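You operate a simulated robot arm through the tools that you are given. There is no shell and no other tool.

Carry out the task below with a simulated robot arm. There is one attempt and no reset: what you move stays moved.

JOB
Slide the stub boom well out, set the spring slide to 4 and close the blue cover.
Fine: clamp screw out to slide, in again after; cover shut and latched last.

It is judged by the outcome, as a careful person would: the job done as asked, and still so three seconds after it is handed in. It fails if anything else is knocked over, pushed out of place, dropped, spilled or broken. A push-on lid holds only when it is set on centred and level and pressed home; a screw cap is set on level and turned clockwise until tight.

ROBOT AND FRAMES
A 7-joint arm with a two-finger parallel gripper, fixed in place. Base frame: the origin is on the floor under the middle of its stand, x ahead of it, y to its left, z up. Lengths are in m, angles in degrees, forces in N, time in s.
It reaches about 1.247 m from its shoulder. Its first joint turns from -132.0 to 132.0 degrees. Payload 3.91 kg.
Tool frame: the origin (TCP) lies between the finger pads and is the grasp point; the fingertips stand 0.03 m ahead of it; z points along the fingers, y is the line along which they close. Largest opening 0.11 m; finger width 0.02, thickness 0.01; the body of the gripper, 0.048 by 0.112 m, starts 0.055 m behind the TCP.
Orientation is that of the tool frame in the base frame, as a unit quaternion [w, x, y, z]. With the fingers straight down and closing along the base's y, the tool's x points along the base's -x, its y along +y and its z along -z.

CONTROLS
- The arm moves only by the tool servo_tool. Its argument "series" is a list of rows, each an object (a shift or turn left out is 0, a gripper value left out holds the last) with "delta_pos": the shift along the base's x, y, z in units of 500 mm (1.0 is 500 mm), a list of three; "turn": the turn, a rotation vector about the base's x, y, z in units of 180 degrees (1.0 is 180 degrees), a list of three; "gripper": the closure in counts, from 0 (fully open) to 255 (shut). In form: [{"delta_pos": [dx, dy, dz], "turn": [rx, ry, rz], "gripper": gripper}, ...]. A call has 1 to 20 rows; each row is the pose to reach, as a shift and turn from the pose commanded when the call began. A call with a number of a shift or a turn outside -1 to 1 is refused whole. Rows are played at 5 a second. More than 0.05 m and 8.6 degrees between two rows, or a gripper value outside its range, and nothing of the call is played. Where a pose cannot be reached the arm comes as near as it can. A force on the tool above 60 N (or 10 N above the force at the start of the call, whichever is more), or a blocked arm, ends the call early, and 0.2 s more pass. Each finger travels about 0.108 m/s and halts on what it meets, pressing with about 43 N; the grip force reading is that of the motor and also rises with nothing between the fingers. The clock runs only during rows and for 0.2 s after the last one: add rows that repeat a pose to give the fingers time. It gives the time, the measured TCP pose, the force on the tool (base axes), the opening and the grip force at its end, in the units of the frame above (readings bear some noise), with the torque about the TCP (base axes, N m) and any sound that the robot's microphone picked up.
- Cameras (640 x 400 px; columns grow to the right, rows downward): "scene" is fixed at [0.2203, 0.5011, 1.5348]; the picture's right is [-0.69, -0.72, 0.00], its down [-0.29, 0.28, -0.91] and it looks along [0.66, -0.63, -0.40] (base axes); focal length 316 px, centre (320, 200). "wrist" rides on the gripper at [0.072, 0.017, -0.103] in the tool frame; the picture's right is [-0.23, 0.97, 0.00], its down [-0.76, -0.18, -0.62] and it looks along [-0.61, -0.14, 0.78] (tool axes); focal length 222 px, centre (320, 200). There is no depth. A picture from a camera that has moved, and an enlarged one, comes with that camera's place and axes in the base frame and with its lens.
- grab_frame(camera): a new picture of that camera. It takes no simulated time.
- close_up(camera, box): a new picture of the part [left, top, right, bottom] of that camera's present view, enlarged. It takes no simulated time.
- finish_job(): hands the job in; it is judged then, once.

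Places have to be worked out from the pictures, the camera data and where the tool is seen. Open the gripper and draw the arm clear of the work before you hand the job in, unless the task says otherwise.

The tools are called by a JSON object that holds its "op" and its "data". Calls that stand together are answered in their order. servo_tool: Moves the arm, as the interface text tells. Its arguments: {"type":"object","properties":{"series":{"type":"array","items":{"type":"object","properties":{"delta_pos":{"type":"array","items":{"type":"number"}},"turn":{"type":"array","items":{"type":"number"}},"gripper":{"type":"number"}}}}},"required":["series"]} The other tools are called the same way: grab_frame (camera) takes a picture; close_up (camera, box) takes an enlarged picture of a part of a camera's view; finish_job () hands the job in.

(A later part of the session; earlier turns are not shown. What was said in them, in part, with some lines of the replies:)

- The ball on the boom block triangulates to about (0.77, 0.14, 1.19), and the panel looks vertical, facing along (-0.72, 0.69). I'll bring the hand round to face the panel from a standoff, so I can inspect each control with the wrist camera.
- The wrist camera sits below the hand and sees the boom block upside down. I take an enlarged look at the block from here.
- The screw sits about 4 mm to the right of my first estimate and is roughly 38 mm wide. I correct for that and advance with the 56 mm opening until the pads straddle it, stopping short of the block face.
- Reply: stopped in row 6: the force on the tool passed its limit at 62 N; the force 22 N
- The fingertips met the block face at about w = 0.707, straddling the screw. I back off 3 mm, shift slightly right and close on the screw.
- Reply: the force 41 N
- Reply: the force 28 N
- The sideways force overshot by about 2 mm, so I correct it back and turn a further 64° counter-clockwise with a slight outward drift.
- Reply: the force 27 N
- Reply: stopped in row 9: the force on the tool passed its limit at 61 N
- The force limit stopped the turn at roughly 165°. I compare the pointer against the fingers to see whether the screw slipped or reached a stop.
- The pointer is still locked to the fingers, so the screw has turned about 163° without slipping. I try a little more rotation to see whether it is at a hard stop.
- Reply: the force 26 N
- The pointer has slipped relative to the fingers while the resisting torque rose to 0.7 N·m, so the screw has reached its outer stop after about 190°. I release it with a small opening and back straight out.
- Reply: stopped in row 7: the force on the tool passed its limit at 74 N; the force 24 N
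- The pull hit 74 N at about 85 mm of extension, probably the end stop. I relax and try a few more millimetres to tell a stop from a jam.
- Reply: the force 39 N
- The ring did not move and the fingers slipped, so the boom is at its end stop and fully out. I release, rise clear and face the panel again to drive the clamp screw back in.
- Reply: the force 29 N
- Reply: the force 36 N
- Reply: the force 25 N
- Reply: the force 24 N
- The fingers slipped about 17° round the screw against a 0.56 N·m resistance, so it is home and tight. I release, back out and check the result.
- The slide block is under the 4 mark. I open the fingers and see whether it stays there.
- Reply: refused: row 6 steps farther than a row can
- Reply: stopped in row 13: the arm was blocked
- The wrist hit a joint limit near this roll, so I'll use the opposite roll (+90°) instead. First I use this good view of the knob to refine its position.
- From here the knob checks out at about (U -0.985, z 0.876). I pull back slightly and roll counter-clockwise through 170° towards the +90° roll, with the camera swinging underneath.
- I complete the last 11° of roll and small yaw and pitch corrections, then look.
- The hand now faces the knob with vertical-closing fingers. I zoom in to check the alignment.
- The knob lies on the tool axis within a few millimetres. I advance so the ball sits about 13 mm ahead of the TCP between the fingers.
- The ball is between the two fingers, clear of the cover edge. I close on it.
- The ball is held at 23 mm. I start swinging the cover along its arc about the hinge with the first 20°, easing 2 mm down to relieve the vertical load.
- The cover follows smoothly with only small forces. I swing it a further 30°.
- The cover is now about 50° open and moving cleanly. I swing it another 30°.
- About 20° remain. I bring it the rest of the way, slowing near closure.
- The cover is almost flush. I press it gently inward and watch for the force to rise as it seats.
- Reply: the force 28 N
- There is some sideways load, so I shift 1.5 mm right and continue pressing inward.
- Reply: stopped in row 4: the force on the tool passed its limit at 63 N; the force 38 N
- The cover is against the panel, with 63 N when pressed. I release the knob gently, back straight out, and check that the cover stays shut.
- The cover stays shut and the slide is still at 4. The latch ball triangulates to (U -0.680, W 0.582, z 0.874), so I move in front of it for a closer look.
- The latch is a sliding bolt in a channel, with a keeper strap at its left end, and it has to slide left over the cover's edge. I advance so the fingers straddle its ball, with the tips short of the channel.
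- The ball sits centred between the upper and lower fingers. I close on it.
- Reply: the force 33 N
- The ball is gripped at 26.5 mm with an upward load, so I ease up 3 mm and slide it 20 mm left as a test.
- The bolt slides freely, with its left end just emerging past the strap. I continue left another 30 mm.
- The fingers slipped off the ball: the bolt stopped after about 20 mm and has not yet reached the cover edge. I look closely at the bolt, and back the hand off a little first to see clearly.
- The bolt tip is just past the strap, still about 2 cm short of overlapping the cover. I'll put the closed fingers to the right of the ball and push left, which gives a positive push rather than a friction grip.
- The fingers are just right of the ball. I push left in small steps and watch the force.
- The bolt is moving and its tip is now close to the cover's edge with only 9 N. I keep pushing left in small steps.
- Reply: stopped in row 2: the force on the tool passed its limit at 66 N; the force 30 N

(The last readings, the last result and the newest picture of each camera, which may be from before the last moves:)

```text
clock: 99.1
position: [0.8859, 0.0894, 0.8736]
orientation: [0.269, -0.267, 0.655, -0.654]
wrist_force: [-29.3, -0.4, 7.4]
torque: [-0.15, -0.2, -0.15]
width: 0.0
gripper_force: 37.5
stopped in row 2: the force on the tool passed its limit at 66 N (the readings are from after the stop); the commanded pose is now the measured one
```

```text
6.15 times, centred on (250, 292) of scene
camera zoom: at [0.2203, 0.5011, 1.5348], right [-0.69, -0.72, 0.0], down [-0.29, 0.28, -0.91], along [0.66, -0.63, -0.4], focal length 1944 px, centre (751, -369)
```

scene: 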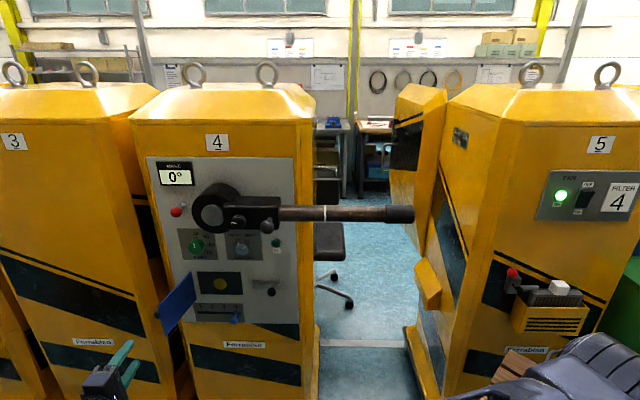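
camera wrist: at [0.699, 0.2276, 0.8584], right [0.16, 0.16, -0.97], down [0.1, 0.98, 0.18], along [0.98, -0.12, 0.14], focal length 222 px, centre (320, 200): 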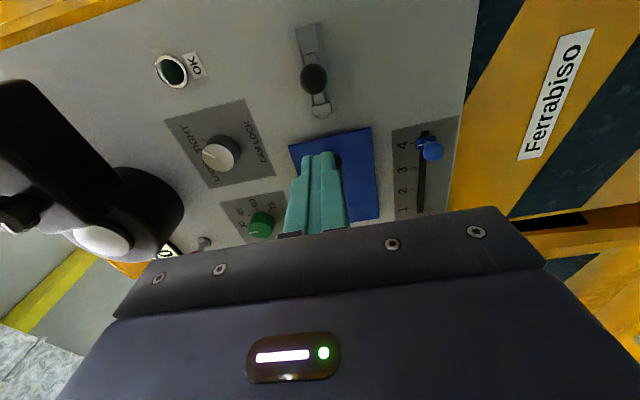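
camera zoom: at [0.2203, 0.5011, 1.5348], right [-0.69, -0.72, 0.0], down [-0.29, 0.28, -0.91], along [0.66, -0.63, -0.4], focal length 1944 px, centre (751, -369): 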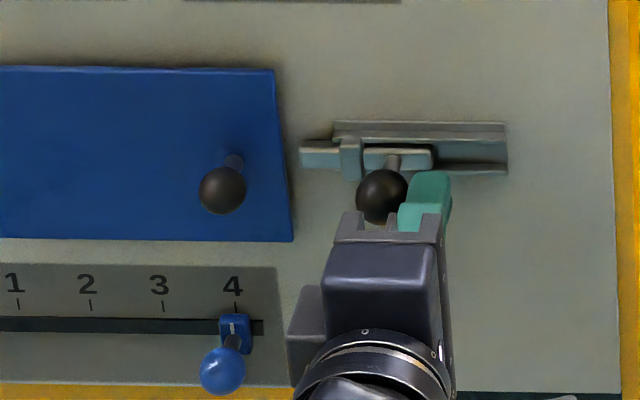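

The push hit 66 N with the bolt tip near the cover's edge. Before pushing harder, I back off and go underneath to check whether the bolt tip is meeting the cover or passing in front of it.

{"op": "servo_tool", "data": {"series": [{"delta_pos": [-0.01, -0.01, 0]}, {"delta_pos": [-0.06, 0.04, 0]}, {"delta_pos": [-0.11, 0.1, 0]}, {"delta_pos": [-0.16, 0.16, 0]}]}}

{"op": "servo_tool", "data": {"series": [{"delta_pos": [0.0012, 0.0012, -0.0156], "turn": [0.0295, -0.0295, 0]}, {"delta_pos": [0.0024, 0.0024, -0.0312], "turn": [0.0589, -0.0589, 0]}, {"delta_pos": [0.0037, 0.0037, -0.0468], "turn": [0.0884, -0.0884, 0]}, {"delta_pos": [0.0049, 0.0049, -0.0624], "turn": [0.1179, -0.1179, 0]}, {"delta_pos": [0.0061, 0.0061, -0.078], "turn": [0.1473, -0.1473, 0]}, {"delta_pos": [0.0073, 0.0073, -0.0936], "turn": [0.1768, -0.1768, 0]}, {"delta_pos": [0.0085, 0.0085, -0.1092], "turn": [0.2063, -0.2063, 0]}, {"delta_pos": [0.0097, 0.0097, -0.1248], "turn": [0.2357, -0.2357, 0]}, {"delta_pos": [0.011, 0.011, -0.1404], "turn": [0.2652, -0.2652, 0]}, {"delta_pos": [0.0122, 0.0122, -0.156], "turn": [0.2947, -0.2947, 0]}, {"delta_pos": [0.0134, 0.0134, -0.1716], "turn": [0.3241, -0.3241, 0]}, {"delta_pos": [0.0146, 0.0148, -0.1872], "turn": [0.3536, -0.3536, 0]}, {"delta_pos": [0.0146, 0.0148, -0.1872], "turn": [0.3536, -0.3536, 0]}]}}

{"op": "grab_frame", "data": {"camera": "wrist"}}

{"op": "close_up", "data": {"camera": "scene", "box": [220, 265, 290, 310]}}

```text
clock: 100.1
position: [0.8071, 0.1689, 0.8722]
orientation: [0.268, -0.268, 0.655, -0.654]
wrist_force: [0.8, 0.0, -0.6]
torque: [-0.02, 0.02, 0.01]
width: 0.0
gripper_force: 36.8
```

```text
clock: 102.9
position: [0.8139, 0.1775, 0.7786]
orientation: [0.652, 0.272, 0.655, -0.269]
wrist_force: [-0.7, 0.0, 0.2]
torque: [0.03, -0.01, 0.03]
width: 0.0
gripper_force: 37.8
```

```text
taken
camera wrist: at [0.7507, 0.2634, 0.7063], right [0.69, 0.69, 0.23], down [-0.56, 0.31, 0.77], along [0.46, -0.66, 0.6], focal length 222 px, centre (320, 200)
```

wrist: 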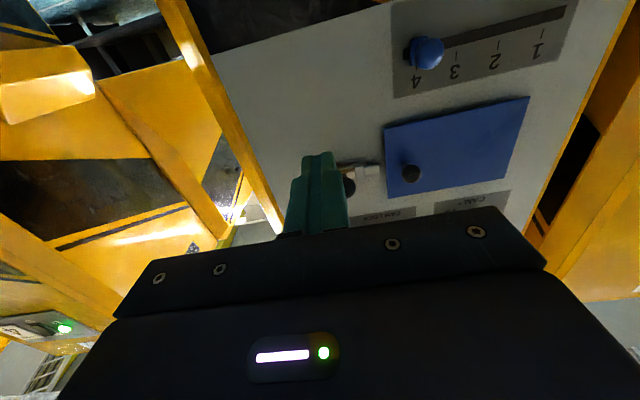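

```text
8.89 times, centred on (255, 288) of scene
camera zoom: at [0.2203, 0.5011, 1.5348], right [-0.69, -0.72, 0.0], down [-0.29, 0.28, -0.91], along [0.66, -0.63, -0.4], focal length 2808 px, centre (898, -578)
```

zoom: 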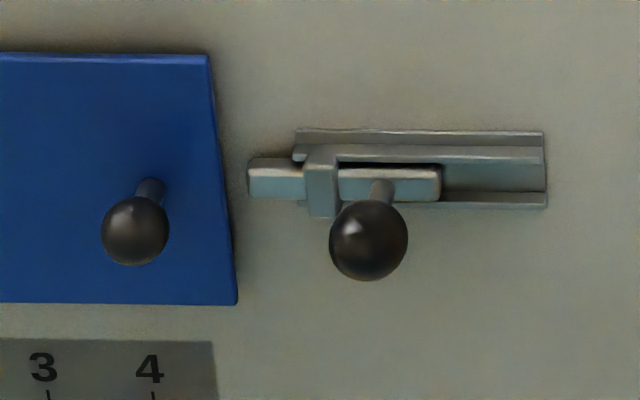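

The bolt tip is still clearly short of the cover edge, so the cover isn't what stopped it. I enlarge the view from below to find what is blocking.

{"op": "close_up", "data": {"camera": "wrist", "box": [320, 120, 440, 215]}}

```text
4.21 times, centred on (380, 168) of wrist
camera zoom: at [0.7507, 0.2634, 0.7063], right [0.69, 0.69, 0.23], down [-0.56, 0.31, 0.77], along [0.46, -0.66, 0.6], focal length 935 px, centre (67, 337)
```

zoom: 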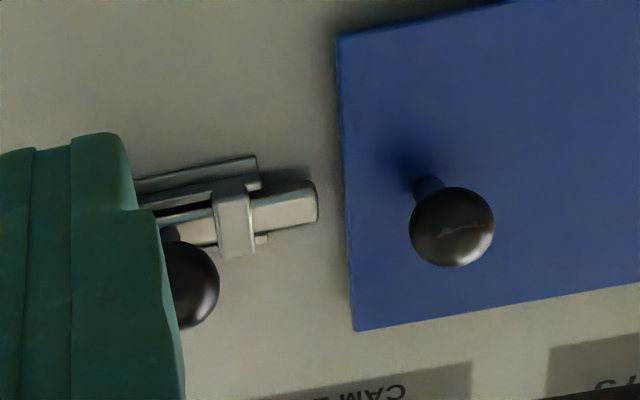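

The ball's stem is still about 1 cm from the strap, and the bolt tip about 9 mm from the cover. I move up for a view from above and to the side, to understand the bolt and the cover edge better.

{"op": "servo_tool", "data": {"series": [{"delta_pos": [-0.02, -0.02, 0.03]}, {"delta_pos": [-0.05, -0.05, 0.06]}, {"delta_pos": [-0.08, -0.08, 0.09]}, {"delta_pos": [-0.08, -0.08, 0.09]}]}}

{"op": "grab_frame", "data": {"camera": "wrist"}}

{"op": "close_up", "data": {"camera": "wrist", "box": [340, 100, 480, 210]}}

```text
clock: 103.9
position: [0.7736, 0.1358, 0.8247]
orientation: [0.652, 0.271, 0.656, -0.269]
wrist_force: [0.6, -0.1, -0.5]
torque: [0.01, 0.02, 0.02]
width: 0.0
gripper_force: 37.7
```

```text
taken
camera wrist: at [0.7107, 0.2226, 0.7514], right [0.69, 0.69, 0.23], down [-0.56, 0.31, 0.77], along [0.46, -0.66, 0.6], focal length 222 px, centre (320, 200)
```

wrist: 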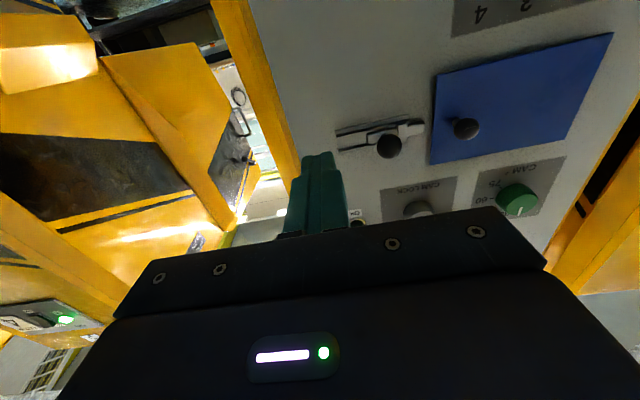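

```text
3.64 times, centred on (410, 155) of wrist
camera zoom: at [0.7107, 0.2226, 0.7514], right [0.69, 0.69, 0.23], down [-0.56, 0.31, 0.77], along [0.46, -0.66, 0.6], focal length 808 px, centre (-7, 364)
```

zoom: 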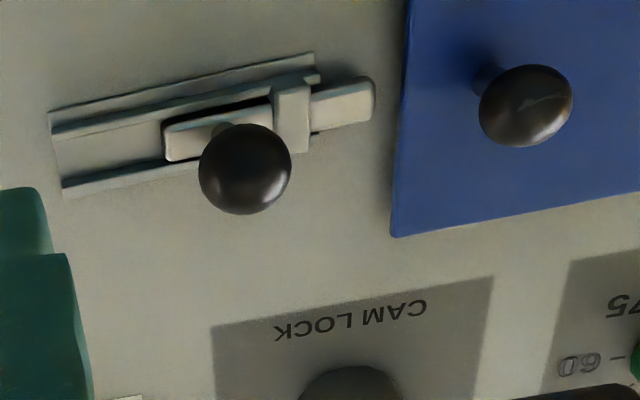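

The ball is at (U -0.713, W 0.583, z 0.874), with roughly 13 mm of bolt travel left before the stem reaches the strap. I open the fingers and take the ball between left and right fingers, so the right finger can push positively.

{"op": "servo_tool", "data": {"series": [{"delta_pos": [0.042, 0.024, 0.033], "gripper": 125}, {"delta_pos": [0.084, 0.048, 0.066]}, {"delta_pos": [0.1259, 0.0721, 0.099]}, {"delta_pos": [0.16, 0.038, 0.099]}, {"delta_pos": [0.2, -0.002, 0.099]}, {"delta_pos": [0.23, -0.032, 0.099]}, {"delta_pos": [0.256, -0.058, 0.099]}, {"delta_pos": [0.256, -0.058, 0.099]}]}}

{"op": "close_up", "data": {"camera": "wrist", "box": [220, 80, 420, 230]}}

{"op": "close_up", "data": {"camera": "scene", "box": [200, 260, 300, 325]}}

```text
clock: 105.7
position: [0.9017, 0.1081, 0.8736]
orientation: [0.651, 0.272, 0.655, -0.269]
wrist_force: [-0.1, 0.1, -0.3]
torque: [-0.02, 0.0, 0.01]
width: 0.0562
gripper_force: 0.0
```

```text
2.67 times, centred on (320, 155) of wrist
camera zoom: at [0.8384, 0.1938, 0.8005], right [0.69, 0.69, 0.23], down [-0.56, 0.31, 0.77], along [0.46, -0.66, 0.6], focal length 592 px, centre (320, 320)
```

zoom: 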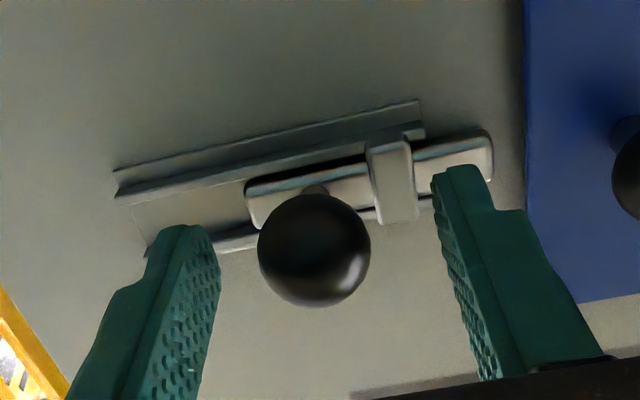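

```text
6.15 times, centred on (250, 292) of scene
camera zoom: at [0.2203, 0.5011, 1.5348], right [-0.69, -0.72, 0.0], down [-0.29, 0.28, -0.91], along [0.66, -0.63, -0.4], focal length 1944 px, centre (751, -369)
```

zoom: 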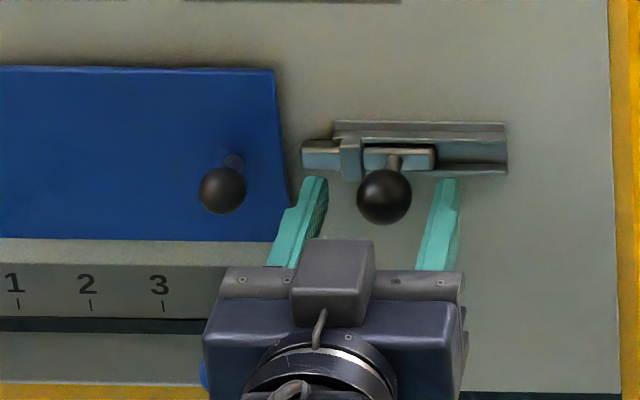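

The ball is between the left and right fingers with the tips short of the strap. I close on it and then move left in 2 mm steps.

{"op": "servo_tool", "data": {"series": [{"gripper": 255}, {"gripper": 255}, {"gripper": 255}, {"gripper": 255}]}}

{"op": "close_up", "data": {"camera": "wrist", "box": [220, 80, 420, 230]}}

```text
clock: 106.7
position: [0.9, 0.1069, 0.8732]
orientation: [0.651, 0.272, 0.655, -0.269]
wrist_force: [-17.8, -11.5, -2.3]
torque: [0.04, -0.02, -0.42]
width: 0.0267
gripper_force: 45.4
```

```text
2.67 times, centred on (320, 155) of wrist
camera zoom: at [0.8379, 0.193, 0.8006], right [0.69, 0.69, 0.23], down [-0.56, 0.31, 0.77], along [0.45, -0.66, 0.6], focal length 592 px, centre (320, 320)
```

zoom: 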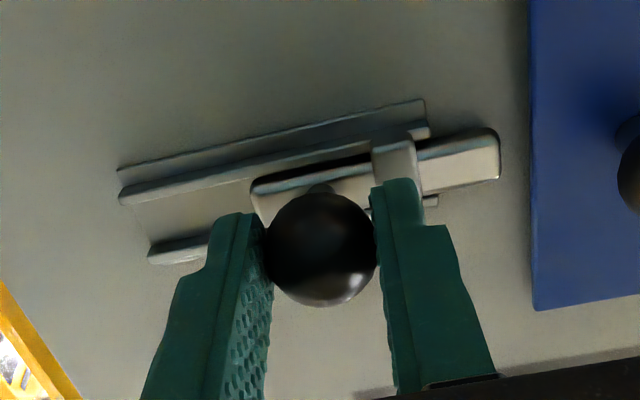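

The ball is gripped, with the tool already pulling left at about 20 N. I move left in 2 mm steps and see whether it yields.

{"op": "servo_tool", "data": {"series": [{"delta_pos": [0.0028, 0.0028, 0]}, {"delta_pos": [0.0042, 0.0042, 0]}, {"delta_pos": [0.0057, 0.0057, 0]}, {"delta_pos": [0.0071, 0.0071, 0]}, {"delta_pos": [0.0085, 0.0085, 0]}]}}

{"op": "close_up", "data": {"camera": "wrist", "box": [220, 80, 420, 230]}}

```text
clock: 107.4
position: [0.9015, 0.1063, 0.8725]
orientation: [0.65, 0.274, 0.654, -0.273]
wrist_force: [-25.0, -1.0, 4.4]
torque: [-0.13, -0.12, -0.4]
width: 0.0268
gripper_force: 44.5
stopped in row 3: the force on the tool passed its limit at 64 N (the readings are from after the stop); the commanded pose is now the measured one
```

```text
2.67 times, centred on (320, 155) of wrist
camera zoom: at [0.8386, 0.1932, 0.8005], right [0.69, 0.68, 0.23], down [-0.56, 0.32, 0.77], along [0.45, -0.66, 0.6], focal length 592 px, centre (320, 320)
```

zoom: 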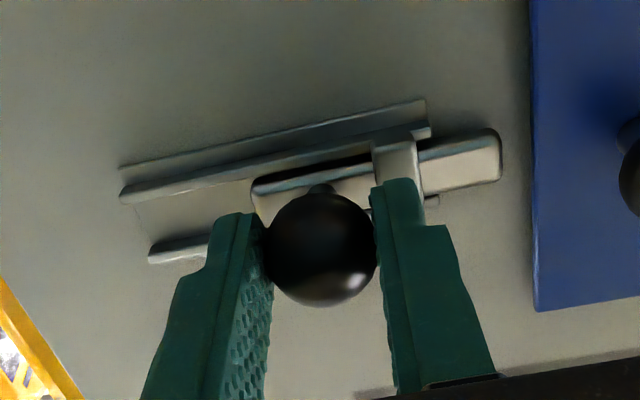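

The bolt is firmly stopped at the same place again (64 N) and its tip is still several millimetres short of the cover. The cover's measured front face (W ≈ 0.612) is level with the bolt, so it may be standing a few millimetres proud. I release the ball and press the cover's free edge home.

{"op": "servo_tool", "data": {"series": [{"gripper": 125}, {"gripper": 125}, {"gripper": 125}, {"delta_pos": [-0.05, 0.05, 0]}, {"delta_pos": [-0.1, 0.1, 0]}, {"delta_pos": [-0.06, 0.16, 0.02], "gripper": 255}, {"delta_pos": [-0.02, 0.2, 0.045]}, {"delta_pos": [0.018, 0.192, 0.065]}, {"delta_pos": [0.018, 0.192, 0.065]}]}}

{"op": "close_up", "data": {"camera": "scene", "box": [200, 260, 300, 325]}}

{"op": "grab_frame", "data": {"camera": "wrist"}}

```text
clock: 109.4
position: [0.912, 0.203, 0.9059]
orientation: [0.65, 0.273, 0.655, -0.271]
wrist_force: [0.7, -0.2, -0.3]
torque: [0.0, -0.02, -0.05]
width: 0.0002
gripper_force: 38.0
```

```text
6.15 times, centred on (250, 292) of scene
camera zoom: at [0.2203, 0.5011, 1.5348], right [-0.69, -0.72, 0.0], down [-0.29, 0.28, -0.91], along [0.66, -0.63, -0.4], focal length 1944 px, centre (751, -369)
```

zoom: 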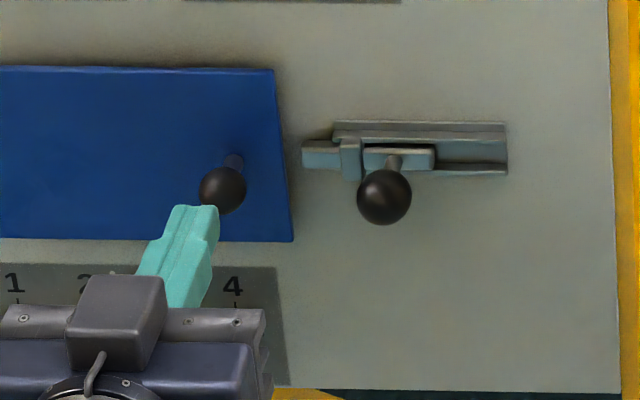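

```text
taken
camera wrist: at [0.8485, 0.2896, 0.8329], right [0.69, 0.68, 0.23], down [-0.56, 0.31, 0.77], along [0.45, -0.66, 0.6], focal length 222 px, centre (320, 200)
```

wrist: 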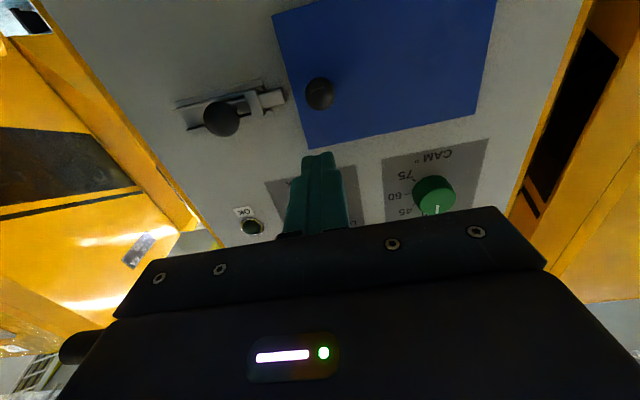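

The closed fingertips face the cover near its free edge, just above the knob. I press in slowly until the force rises.

{"op": "servo_tool", "data": {"series": [{"delta_pos": [0.04, -0.04, 0]}, {"delta_pos": [0.075, -0.075, 0]}, {"delta_pos": [0.0972, -0.0972, 0]}, {"delta_pos": [0.1014, -0.1014, 0]}, {"delta_pos": [0.1057, -0.1057, 0]}, {"delta_pos": [0.1099, -0.1099, 0]}, {"delta_pos": [0.1141, -0.1141, 0]}, {"delta_pos": [0.1184, -0.1184, 0]}, {"delta_pos": [0.1226, -0.1226, 0]}, {"delta_pos": [0.1269, -0.1269, 0]}]}}

{"op": "close_up", "data": {"camera": "scene", "box": [200, 260, 300, 325]}}

{"op": "close_up", "data": {"camera": "wrist", "box": [180, 60, 420, 210]}}

```text
clock: 111.1
position: [0.9666, 0.1503, 0.9056]
orientation: [0.651, 0.272, 0.655, -0.27]
wrist_force: [-15.3, 6.7, 2.8]
torque: [-0.12, -0.19, -0.15]
width: 0.0
gripper_force: 37.7
stopped in row 8: the force on the tool passed its limit at 68 N (the readings are from after the stop); the commanded pose is now the measured one
```

```text
6.15 times, centred on (250, 292) of scene
camera zoom: at [0.2203, 0.5011, 1.5348], right [-0.69, -0.72, 0.0], down [-0.29, 0.28, -0.91], along [0.66, -0.63, -0.4], focal length 1944 px, centre (751, -369)
```

zoom: 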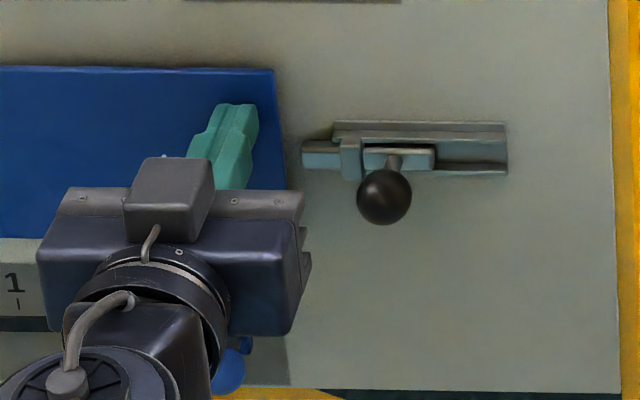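

```text
2.67 times, centred on (300, 135) of wrist
camera zoom: at [0.9039, 0.2358, 0.8322], right [0.69, 0.69, 0.23], down [-0.56, 0.31, 0.77], along [0.45, -0.66, 0.6], focal length 592 px, centre (373, 373)
```

zoom: 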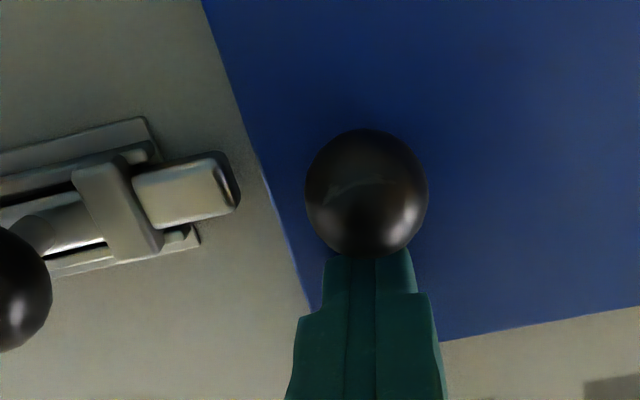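

The cover is solid at 68 N, so it is fully shut, and the bolt's stop coincides with its ball reaching the strap, so it may simply be at the end of its travel. I'll test whether the latch really holds by gripping the cover knob and giving it a gentle tug.

{"op": "servo_tool", "data": {"series": [{"delta_pos": [-0.0566, 0.0566, 0]}, {"delta_pos": [-0.1273, 0.1273, 0]}, {"delta_pos": [-0.117, 0.1376, -0.0626], "gripper": 162}, {"delta_pos": [-0.117, 0.1376, -0.0626]}, {"delta_pos": [-0.0604, 0.081, -0.0626]}, {"delta_pos": [-0.025, 0.0457, -0.0626]}, {"delta_pos": [0.0001, 0.0205, -0.0626]}, {"delta_pos": [0.0001, 0.0205, -0.0626]}]}}

{"op": "close_up", "data": {"camera": "wrist", "box": [180, 60, 420, 210]}}

{"op": "close_up", "data": {"camera": "scene", "box": [200, 260, 300, 325]}}

```text
clock: 112.9
position: [0.9673, 0.1599, 0.8726]
orientation: [0.65, 0.273, 0.655, -0.271]
wrist_force: [0.6, -0.5, 0.8]
torque: [-0.01, 0.0, 0.03]
width: 0.0402
gripper_force: 0.0
```

```text
2.67 times, centred on (300, 135) of wrist
camera zoom: at [0.9047, 0.2452, 0.8002], right [0.69, 0.69, 0.23], down [-0.56, 0.31, 0.77], along [0.45, -0.66, 0.6], focal length 592 px, centre (373, 373)
```

zoom: 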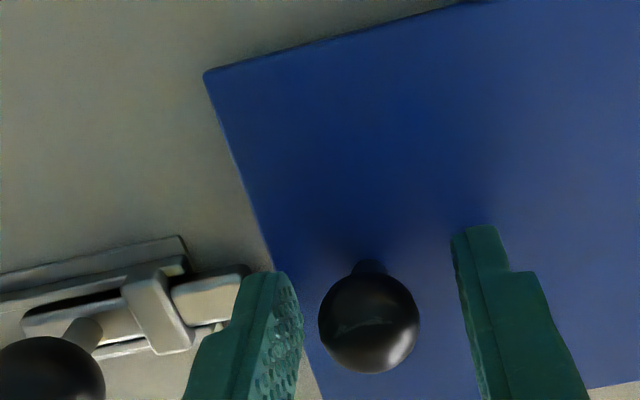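

```text
6.15 times, centred on (250, 292) of scene
camera zoom: at [0.2203, 0.5011, 1.5348], right [-0.69, -0.72, 0.0], down [-0.29, 0.28, -0.91], along [0.66, -0.63, -0.4], focal length 1944 px, centre (751, -369)
```

zoom: 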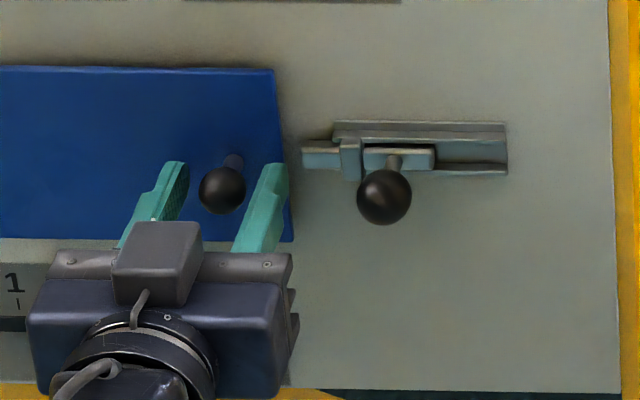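

The cover knob is between the fingers. I close on it and tug outward up to 4 mm in 1 mm steps.

{"op": "servo_tool", "data": {"series": [{"gripper": 255}, {"gripper": 255}, {"gripper": 255}, {"delta_pos": [-0.0014, 0.0014, 0]}, {"delta_pos": [-0.0028, 0.0028, 0]}, {"delta_pos": [-0.0042, 0.0042, 0]}, {"delta_pos": [-0.0057, 0.0057, 0]}, {"delta_pos": [-0.0057, 0.0057, 0]}]}}

{"op": "close_up", "data": {"camera": "scene", "box": [200, 260, 300, 325]}}

{"op": "close_up", "data": {"camera": "wrist", "box": [180, 60, 420, 210]}}

```text
clock: 114.7
position: [0.9658, 0.1606, 0.8728]
orientation: [0.65, 0.273, 0.655, -0.271]
wrist_force: [6.3, -31.3, 5.2]
torque: [-0.08, -0.13, -0.23]
width: 0.0228
gripper_force: 44.5
```

```text
6.15 times, centred on (250, 292) of scene
camera zoom: at [0.2203, 0.5011, 1.5348], right [-0.69, -0.72, 0.0], down [-0.29, 0.28, -0.91], along [0.66, -0.63, -0.4], focal length 1944 px, centre (751, -369)
```

zoom: 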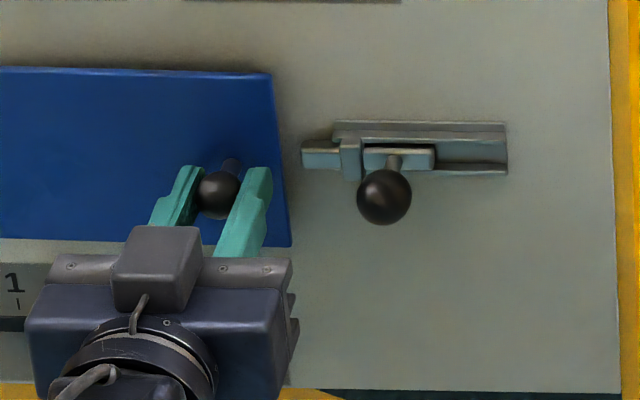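

```text
2.67 times, centred on (300, 135) of wrist
camera zoom: at [0.9019, 0.2471, 0.8003], right [0.69, 0.68, 0.23], down [-0.56, 0.31, 0.77], along [0.45, -0.66, 0.6], focal length 592 px, centre (373, 373)
```

zoom: 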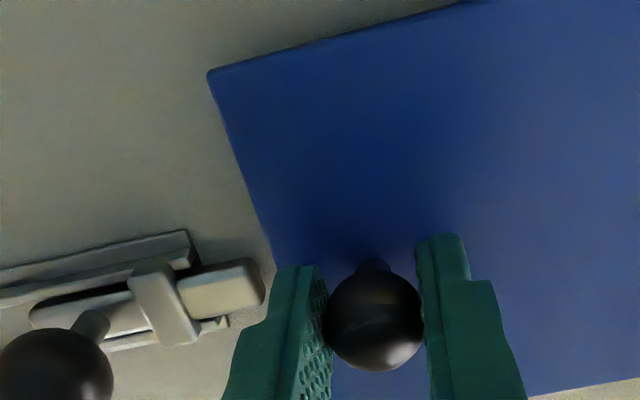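

The tug meets about 27 N with the knob moving only about 1.6 mm, so something is holding the cover. I pull 2 mm more to see whether it yields or the force keeps climbing.

{"op": "servo_tool", "data": {"series": [{"delta_pos": [-0.0014, 0.0014, 0]}, {"delta_pos": [-0.0028, 0.0028, 0]}, {"delta_pos": [-0.0028, 0.0028, 0]}]}}

{"op": "close_up", "data": {"camera": "scene", "box": [200, 260, 300, 325]}}

{"op": "close_up", "data": {"camera": "wrist", "box": [180, 60, 420, 210]}}

```text
clock: 115.5
position: [0.9625, 0.1629, 0.8743]
orientation: [0.651, 0.272, 0.655, -0.271]
wrist_force: [6.3, -28.4, 4.1]
torque: [-0.07, -0.09, -0.19]
width: 0.0231
gripper_force: 45.0
```

```text
6.15 times, centred on (250, 292) of scene
camera zoom: at [0.2203, 0.5011, 1.5348], right [-0.69, -0.72, 0.0], down [-0.29, 0.28, -0.91], along [0.66, -0.63, -0.4], focal length 1944 px, centre (751, -369)
```

zoom: 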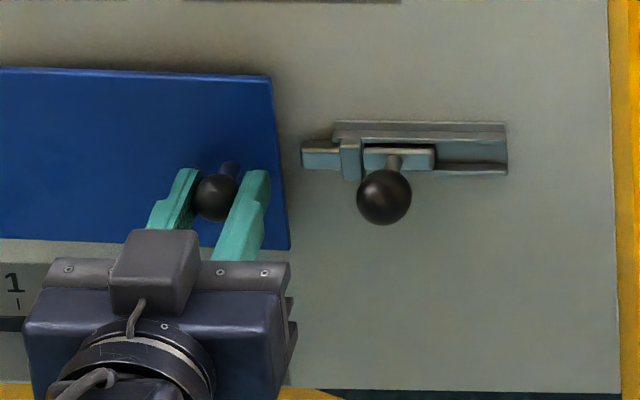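

```text
2.67 times, centred on (300, 135) of wrist
camera zoom: at [0.9004, 0.249, 0.8003], right [0.69, 0.68, 0.23], down [-0.56, 0.31, 0.77], along [0.45, -0.66, 0.6], focal length 592 px, centre (373, 373)
```

zoom: 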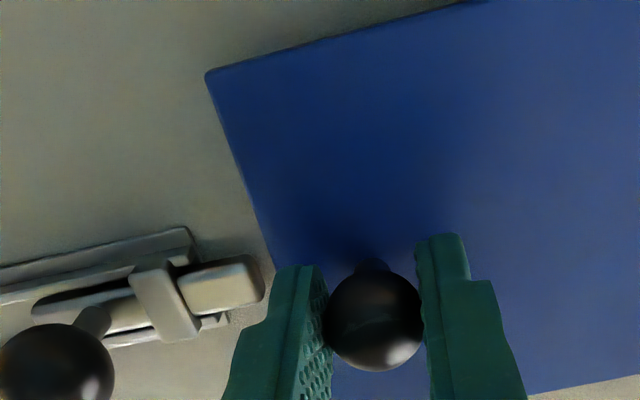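

The cover moved out about 5 mm at a steady 25 N, so it is not positively locked, although 25 N is more than the roughly 10 N hinge friction felt earlier. I pull a little more to see how the resistance behaves.

{"op": "servo_tool", "data": {"series": [{"delta_pos": [-0.0028, 0.0028, 0]}, {"delta_pos": [-0.0057, 0.0057, 0]}, {"delta_pos": [-0.0057, 0.0057, 0]}]}}

{"op": "close_up", "data": {"camera": "scene", "box": [200, 260, 300, 325]}}

```text
clock: 116.3
position: [0.9614, 0.167, 0.8729]
orientation: [0.651, 0.272, 0.656, -0.27]
wrist_force: [24.7, -15.5, 7.9]
torque: [0.05, 0.03, 0.07]
width: 0.0232
gripper_force: 44.9
```

```text
6.15 times, centred on (250, 292) of scene
camera zoom: at [0.2203, 0.5011, 1.5348], right [-0.69, -0.72, 0.0], down [-0.29, 0.28, -0.91], along [0.66, -0.63, -0.4], focal length 1944 px, centre (751, -369)
```

zoom: 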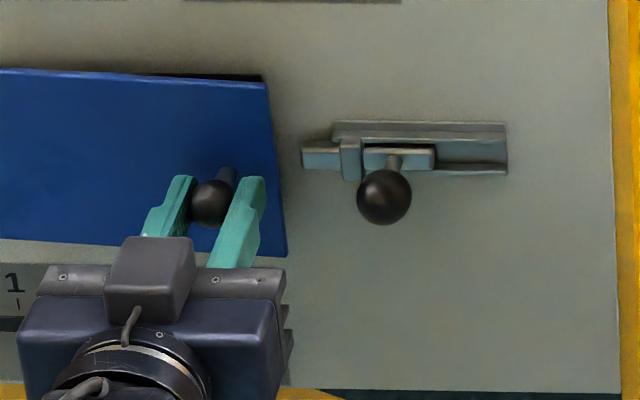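

The cover opens with a constant resistance, so at this bolt position it isn't locked. I leave the cover slightly ajar and test whether the bolt can travel further with the cover out of its way.

{"op": "servo_tool", "data": {"series": [{"gripper": 162}, {"gripper": 162}, {"gripper": 162}, {"delta_pos": [-0.05, 0.05, 0]}, {"delta_pos": [-0.1, 0.1, 0]}, {"delta_pos": [-0.1, 0.1, 0]}]}}

{"op": "close_up", "data": {"camera": "scene", "box": [200, 260, 300, 325]}}

{"op": "grab_frame", "data": {"camera": "wrist"}}

```text
clock: 117.7
position: [0.9107, 0.2163, 0.8706]
orientation: [0.65, 0.273, 0.656, -0.271]
wrist_force: [-0.4, -0.3, 0.0]
torque: [0.0, 0.02, 0.0]
width: 0.0401
gripper_force: 0.0
```

```text
6.15 times, centred on (250, 292) of scene
camera zoom: at [0.2203, 0.5011, 1.5348], right [-0.69, -0.72, 0.0], down [-0.29, 0.28, -0.91], along [0.66, -0.63, -0.4], focal length 1944 px, centre (751, -369)
```

zoom: 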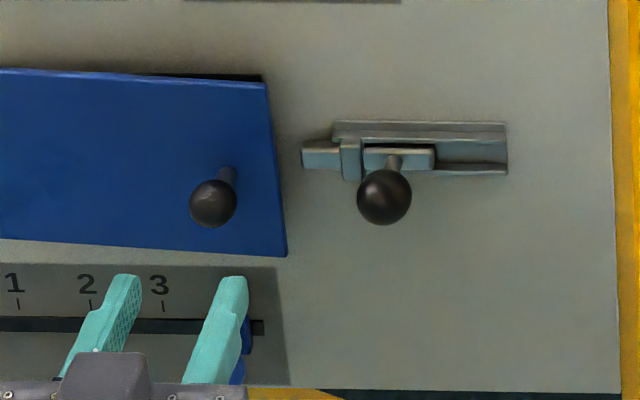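

```text
taken
camera wrist: at [0.8476, 0.3025, 0.7991], right [0.69, 0.68, 0.23], down [-0.56, 0.31, 0.77], along [0.45, -0.66, 0.6], focal length 222 px, centre (320, 200)
```

wrist: 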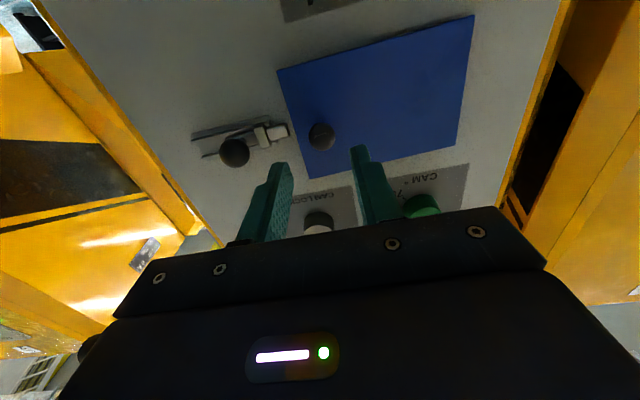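

The cover stays where I left it, a few degrees ajar. I zoom in to see the bolt tip against the cover edge in this state.

{"op": "close_up", "data": {"camera": "wrist", "box": [180, 90, 340, 190]}}

{"op": "close_up", "data": {"camera": "scene", "box": [230, 270, 280, 302]}}

```text
4.00 times, centred on (260, 140) of wrist
camera zoom: at [0.8476, 0.3025, 0.7991], right [0.69, 0.68, 0.23], down [-0.56, 0.31, 0.77], along [0.45, -0.66, 0.6], focal length 888 px, centre (560, 440)
```

zoom: 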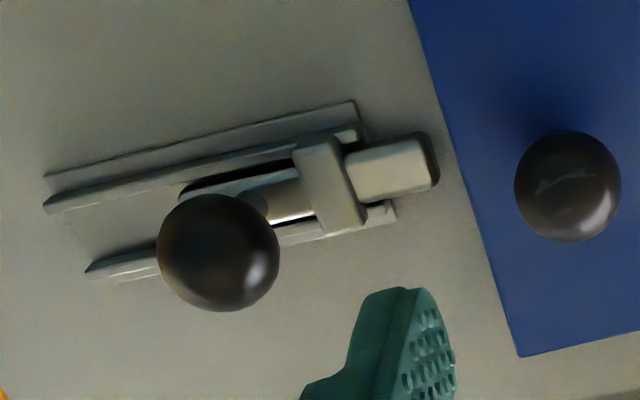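

```text
12.50 times, centred on (255, 286) of scene
camera zoom: at [0.2203, 0.5011, 1.5348], right [-0.69, -0.72, 0.0], down [-0.29, 0.28, -0.91], along [0.66, -0.63, -0.4], focal length 3949 px, centre (1132, -875)
```

zoom: 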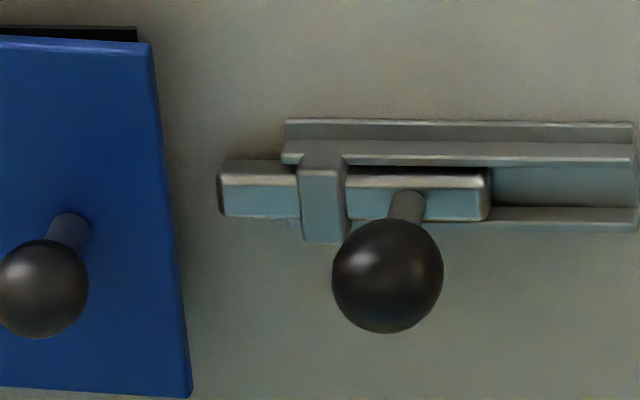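

I go back to the bolt's ball with the cover ajar and test its travel again.

{"op": "servo_tool", "data": {"series": [{"delta_pos": [-0.04, -0.04, 0.006]}, {"delta_pos": [-0.08, -0.08, 0.006]}, {"delta_pos": [-0.1192, -0.1192, 0.006]}, {"delta_pos": [-0.08, -0.1584, 0.006]}, {"delta_pos": [-0.045, -0.1934, 0.006]}, {"delta_pos": [-0.0188, -0.2196, 0.006]}, {"delta_pos": [-0.0188, -0.2196, 0.006], "gripper": 255}, {"delta_pos": [-0.0188, -0.2196, 0.006]}, {"delta_pos": [-0.0188, -0.2196, 0.006]}]}}

{"op": "close_up", "data": {"camera": "wrist", "box": [220, 80, 420, 230]}}

```text
clock: 119.7
position: [0.9007, 0.1055, 0.8753]
orientation: [0.65, 0.273, 0.656, -0.271]
wrist_force: [0.5, -9.0, -2.2]
torque: [-0.09, -0.06, -0.03]
width: 0.0265
gripper_force: 44.3
```

```text
2.67 times, centred on (320, 155) of wrist
camera zoom: at [0.8389, 0.1921, 0.8029], right [0.69, 0.68, 0.23], down [-0.56, 0.31, 0.77], along [0.45, -0.66, 0.6], focal length 592 px, centre (320, 320)
```

zoom: 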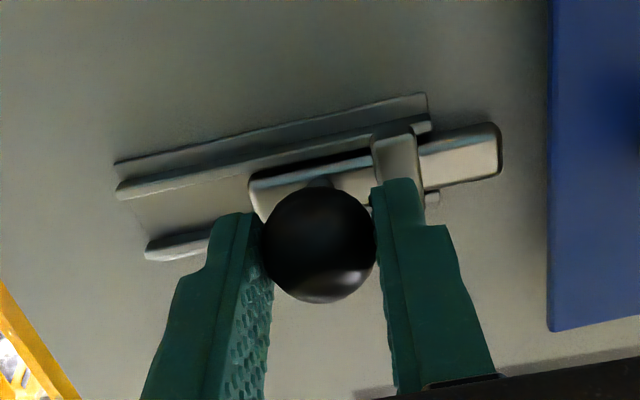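

The ball is gripped with little load. I push left in small steps.

{"op": "servo_tool", "data": {"series": [{"delta_pos": [0.0021, 0.0021, 0]}, {"delta_pos": [0.0042, 0.0042, 0]}, {"delta_pos": [0.0057, 0.0057, 0]}, {"delta_pos": [0.0071, 0.0071, 0]}, {"delta_pos": [0.0085, 0.0085, 0]}]}}

{"op": "close_up", "data": {"camera": "wrist", "box": [220, 80, 420, 230]}}

{"op": "close_up", "data": {"camera": "scene", "box": [230, 270, 280, 302]}}

```text
clock: 120.8
position: [0.9009, 0.1069, 0.8743]
orientation: [0.649, 0.275, 0.654, -0.275]
wrist_force: [-23.7, -2.0, 2.0]
torque: [-0.07, -0.08, -0.16]
width: 0.0267
gripper_force: 45.0
stopped in row 5: the force on the tool passed its limit at 62 N (the readings are from after the stop); the commanded pose is now the measured one
```

```text
2.67 times, centred on (320, 155) of wrist
camera zoom: at [0.8398, 0.1928, 0.8029], right [0.7, 0.68, 0.23], down [-0.56, 0.32, 0.77], along [0.45, -0.66, 0.6], focal length 592 px, centre (320, 320)
```

zoom: 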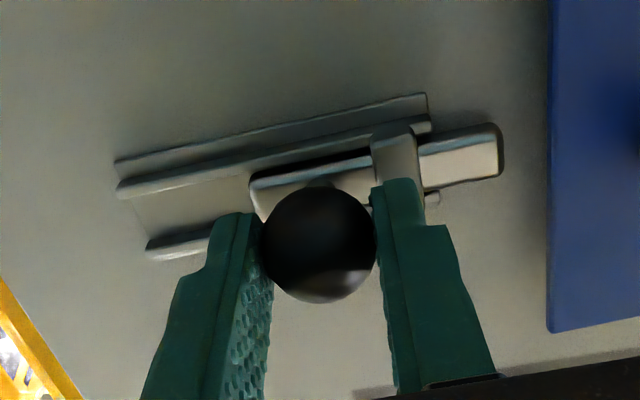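

```text
12.50 times, centred on (255, 286) of scene
camera zoom: at [0.2203, 0.5011, 1.5348], right [-0.69, -0.72, 0.0], down [-0.29, 0.28, -0.91], along [0.66, -0.63, -0.4], focal length 3949 px, centre (1132, -875)
```

zoom: 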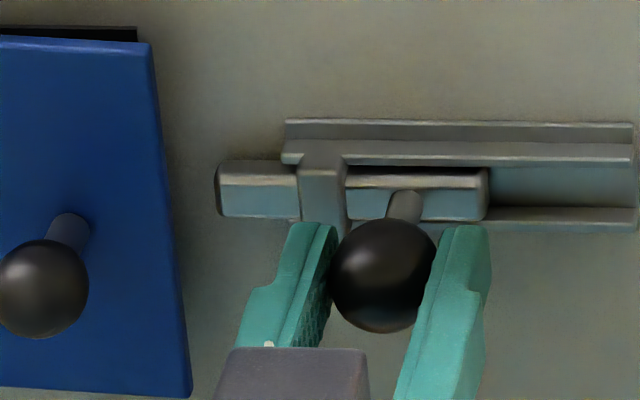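

The stop is in exactly the same place with the cover out of the way, so the bolt simply has about 35 mm of travel and was fully shot. To do it in the proper order I'll draw the bolt back, shut the cover firmly, and shoot the bolt again. First I retract the bolt.

{"op": "servo_tool", "data": {"series": [{"delta_pos": [-0.0042, -0.0042, 0]}, {"delta_pos": [-0.0106, -0.0106, 0]}, {"delta_pos": [-0.017, -0.017, 0]}, {"delta_pos": [-0.0233, -0.0233, 0]}, {"delta_pos": [-0.0297, -0.0297, 0]}, {"delta_pos": [-0.036, -0.036, 0]}, {"delta_pos": [-0.0424, -0.0424, 0]}, {"delta_pos": [-0.0488, -0.0488, 0]}, {"delta_pos": [-0.0488, -0.0488, 0]}]}}

{"op": "close_up", "data": {"camera": "scene", "box": [200, 260, 300, 325]}}

{"op": "close_up", "data": {"camera": "wrist", "box": [220, 80, 420, 230]}}

```text
clock: 122.8
position: [0.8795, 0.0818, 0.8752]
orientation: [0.649, 0.275, 0.654, -0.274]
wrist_force: [-10.7, 6.0, 16.0]
torque: [-0.12, -0.24, 0.01]
width: 0.0267
gripper_force: 45.2
```

```text
6.15 times, centred on (250, 292) of scene
camera zoom: at [0.2203, 0.5011, 1.5348], right [-0.69, -0.72, 0.0], down [-0.29, 0.28, -0.91], along [0.66, -0.63, -0.4], focal length 1944 px, centre (751, -369)
```

zoom: 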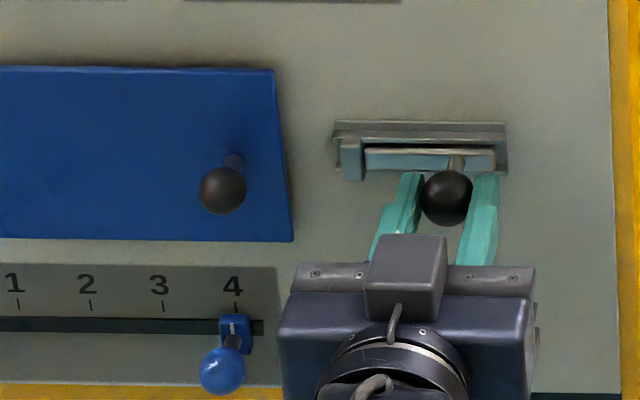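

```text
2.67 times, centred on (320, 155) of wrist
camera zoom: at [0.8161, 0.1692, 0.8028], right [0.7, 0.68, 0.23], down [-0.56, 0.32, 0.77], along [0.45, -0.66, 0.6], focal length 592 px, centre (320, 320)
```

zoom: 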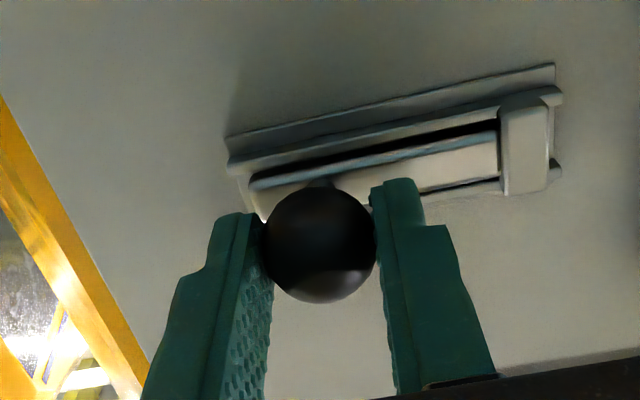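

Something useful happened: as the bolt was drawn back, the cover closed itself fully, so the extended bolt had been holding it. The cover is now flush with the bolt retracted, so I shoot the bolt left again to its end stop.

{"op": "servo_tool", "data": {"series": [{"delta_pos": [0.0064, 0.0064, -0.002]}, {"delta_pos": [0.0127, 0.0127, -0.002]}, {"delta_pos": [0.0191, 0.0191, -0.002]}, {"delta_pos": [0.0255, 0.0255, -0.002]}, {"delta_pos": [0.0318, 0.0318, -0.002]}, {"delta_pos": [0.0382, 0.0382, -0.002]}, {"delta_pos": [0.0446, 0.0446, -0.002]}, {"delta_pos": [0.0481, 0.0481, -0.002]}, {"delta_pos": [0.051, 0.051, -0.002]}, {"delta_pos": [0.0531, 0.0531, -0.002]}]}}

{"op": "close_up", "data": {"camera": "scene", "box": [200, 260, 300, 325]}}

{"op": "close_up", "data": {"camera": "wrist", "box": [220, 80, 420, 230]}}

```text
clock: 125.2
position: [0.9025, 0.1068, 0.8738]
orientation: [0.648, 0.277, 0.653, -0.277]
wrist_force: [-32.7, 2.1, 7.6]
torque: [-0.24, -0.3, -0.33]
width: 0.0269
gripper_force: 44.7
stopped in row 10: the force on the tool passed its limit at 61 N (the readings are from after the stop); the commanded pose is now the measured one
```

```text
6.15 times, centred on (250, 292) of scene
camera zoom: at [0.2203, 0.5011, 1.5348], right [-0.69, -0.72, 0.0], down [-0.29, 0.28, -0.91], along [0.66, -0.63, -0.4], focal length 1944 px, centre (751, -369)
```

zoom: 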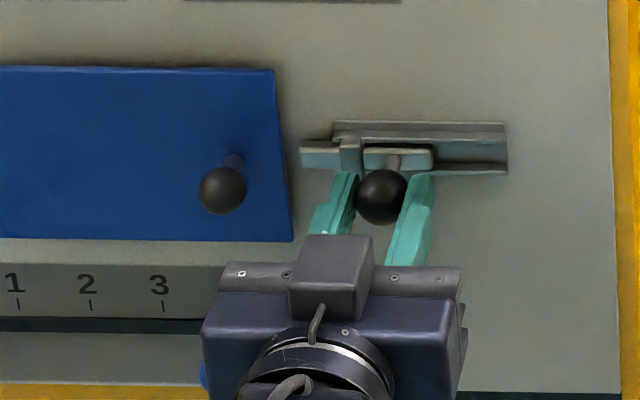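

```text
2.67 times, centred on (320, 155) of wrist
camera zoom: at [0.8405, 0.1934, 0.8021], right [0.7, 0.67, 0.22], down [-0.56, 0.32, 0.77], along [0.44, -0.66, 0.6], focal length 592 px, centre (320, 320)
```

zoom: 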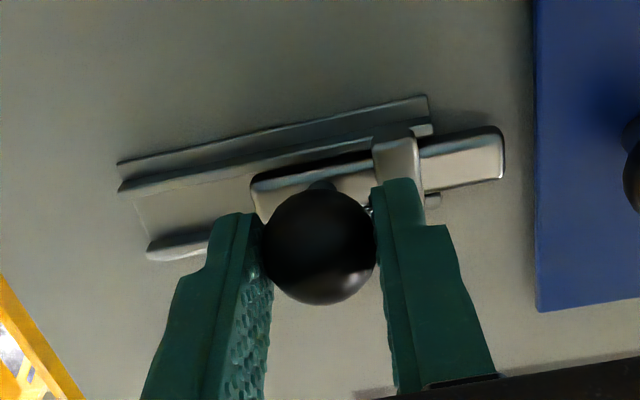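

The bolt is at its end stop again and the cover is flush. I release the ball, back away and verify that everything stays put.

{"op": "servo_tool", "data": {"series": [{"gripper": 160}, {"gripper": 125}, {"gripper": 125}, {"delta_pos": [-0.05, 0.05, 0]}, {"delta_pos": [-0.1, 0.1, 0]}, {"delta_pos": [-0.15, 0.15, 0]}, {"delta_pos": [-0.2, 0.2, 0]}, {"delta_pos": [-0.25, 0.25, 0]}, {"delta_pos": [-0.3, 0.3, 0]}, {"delta_pos": [-0.35, 0.35, 0]}, {"delta_pos": [-0.35, 0.35, 0]}]}}

{"op": "grab_frame", "data": {"camera": "scene"}}

{"op": "close_up", "data": {"camera": "scene", "box": [170, 250, 300, 334]}}

{"op": "grab_frame", "data": {"camera": "wrist"}}

```text
clock: 127.5
position: [0.7277, 0.2812, 0.8747]
orientation: [0.648, 0.277, 0.653, -0.277]
wrist_force: [0.0, 0.2, 0.8]
torque: [-0.01, 0.0, 0.03]
width: 0.056
gripper_force: 0.1
```

```text
taken
```

scene: 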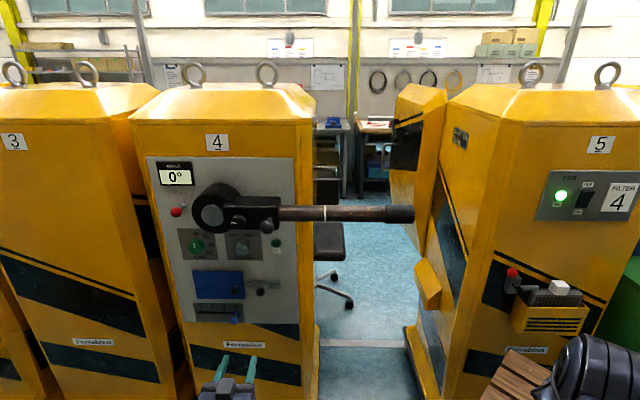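

```text
4.76 times, centred on (235, 292) of scene
camera zoom: at [0.2203, 0.5011, 1.5348], right [-0.69, -0.72, 0.0], down [-0.29, 0.28, -0.91], along [0.66, -0.63, -0.4], focal length 1504 px, centre (725, -238)
```

zoom: 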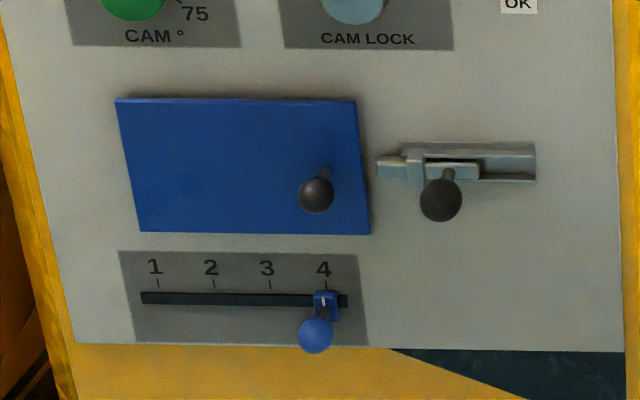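

```text
taken
camera wrist: at [0.6666, 0.3686, 0.8018], right [0.7, 0.68, 0.22], down [-0.55, 0.32, 0.77], along [0.45, -0.66, 0.6], focal length 222 px, centre (320, 200)
```

wrist: 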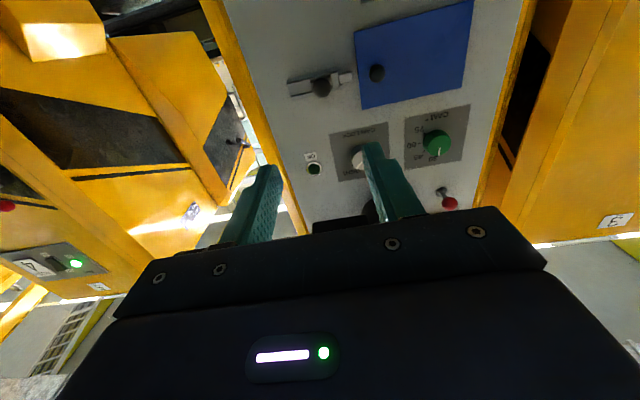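

All the requested states are visible: cover flush, bolt shot, slide at 4, boom out. I enlarge the clamp and boom for a final check and draw the arm further clear with the gripper open.

{"op": "servo_tool", "data": {"series": [{"delta_pos": [-0.04, 0.04, 0.02], "gripper": 0}, {"delta_pos": [-0.08, 0.08, 0.04]}, {"delta_pos": [-0.12, 0.12, 0.06]}, {"delta_pos": [-0.16, 0.16, 0.08]}, {"delta_pos": [-0.2, 0.2, 0.1]}, {"delta_pos": [-0.2, 0.2, 0.1]}, {"delta_pos": [-0.2, 0.2, 0.1]}]}}

{"op": "close_up", "data": {"camera": "scene", "box": [140, 150, 430, 340]}}

{"op": "close_up", "data": {"camera": "scene", "box": [230, 270, 280, 302]}}

{"op": "close_up", "data": {"camera": "scene", "box": [160, 170, 310, 265]}}

```text
clock: 129.2
position: [0.6282, 0.3799, 0.9242]
orientation: [0.648, 0.276, 0.654, -0.276]
wrist_force: [0.0, -0.2, 0.4]
torque: [0.0, 0.01, -0.02]
width: 0.1099
gripper_force: 0.1
```

```text
2.11 times, centred on (285, 245) of scene
camera zoom: at [0.2203, 0.5011, 1.5348], right [-0.69, -0.72, 0.0], down [-0.29, 0.28, -0.91], along [0.66, -0.63, -0.4], focal length 665 px, centre (394, 105)
```

zoom: 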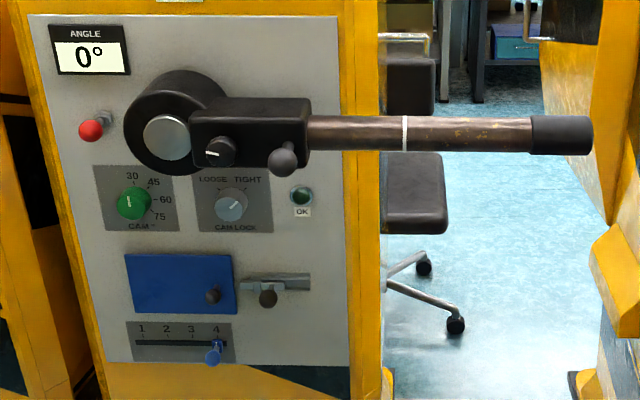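

```text
12.50 times, centred on (255, 286) of scene
camera zoom: at [0.2203, 0.5011, 1.5348], right [-0.69, -0.72, 0.0], down [-0.29, 0.28, -0.91], along [0.66, -0.63, -0.4], focal length 3949 px, centre (1132, -875)
```

zoom: 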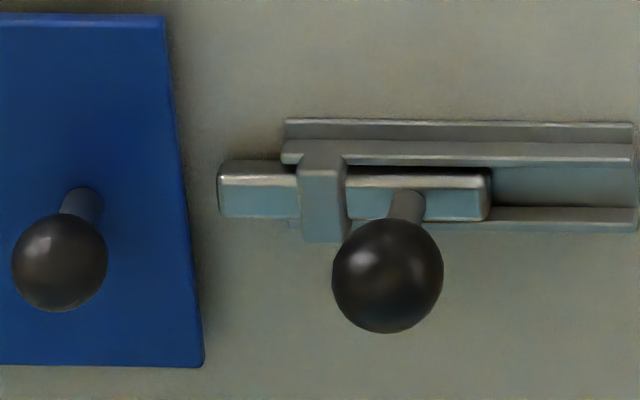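

```text
4.21 times, centred on (235, 218) of scene
camera zoom: at [0.2203, 0.5011, 1.5348], right [-0.69, -0.72, 0.0], down [-0.29, 0.28, -0.91], along [0.66, -0.63, -0.4], focal length 1330 px, centre (678, 126)
```

zoom: 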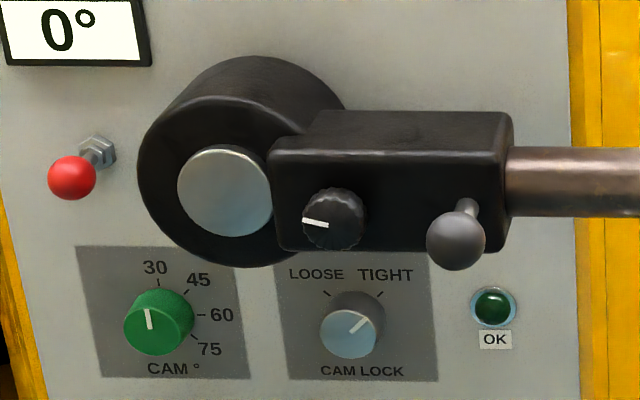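

The job's in its finished state and the arm is clear, so I'm handing it in:

- **Boom:** out to its end stop.
- **Clamp screw:** turned back in and tight.
- **Slide:** at 4.
- **Cover:** flush, with the bolt shot to the end of its travel.
- **Untouched controls:** the cam dial, cam lock and red lever look as they did at the start.

In an earlier tug with the bolt out, the cover gave at about 25 N. The bolt tip also stops about 8 mm short of the cover edge, so the latch may not lock it positively.

{"op": "finish_job", "data": {}}

```text
The job is handed in.
```

I did all the steps and handed the job in, but I'm not sure the latch actually locks the cover.

- **Boom:** it is out to its end stop, about 85 mm. I backed the clamp screw out first and turned it in again afterwards until it was tight.
- **Spring slide:** it is at 4 and stayed there when I let go.
- **Cover:** it is shut flush, and I pushed the bolt to the end of its travel, about 35 mm.
- **Latch doubt:** with the bolt fully out, the tip still stops about 8 mm short of the cover's edge. When I tugged the cover in that state, it opened a few degrees at about 25 N. I then drew the bolt back, the cover closed by itself, and I pushed the bolt out again. I did not tug it a second time. The bolt stops at the same place whether the cover is open or shut, so I found no way to push it further.

In the final pictures the angle display, cam dial, cam lock and red lever look the same as at the start. The gripper is open and the arm is clear of the panel.
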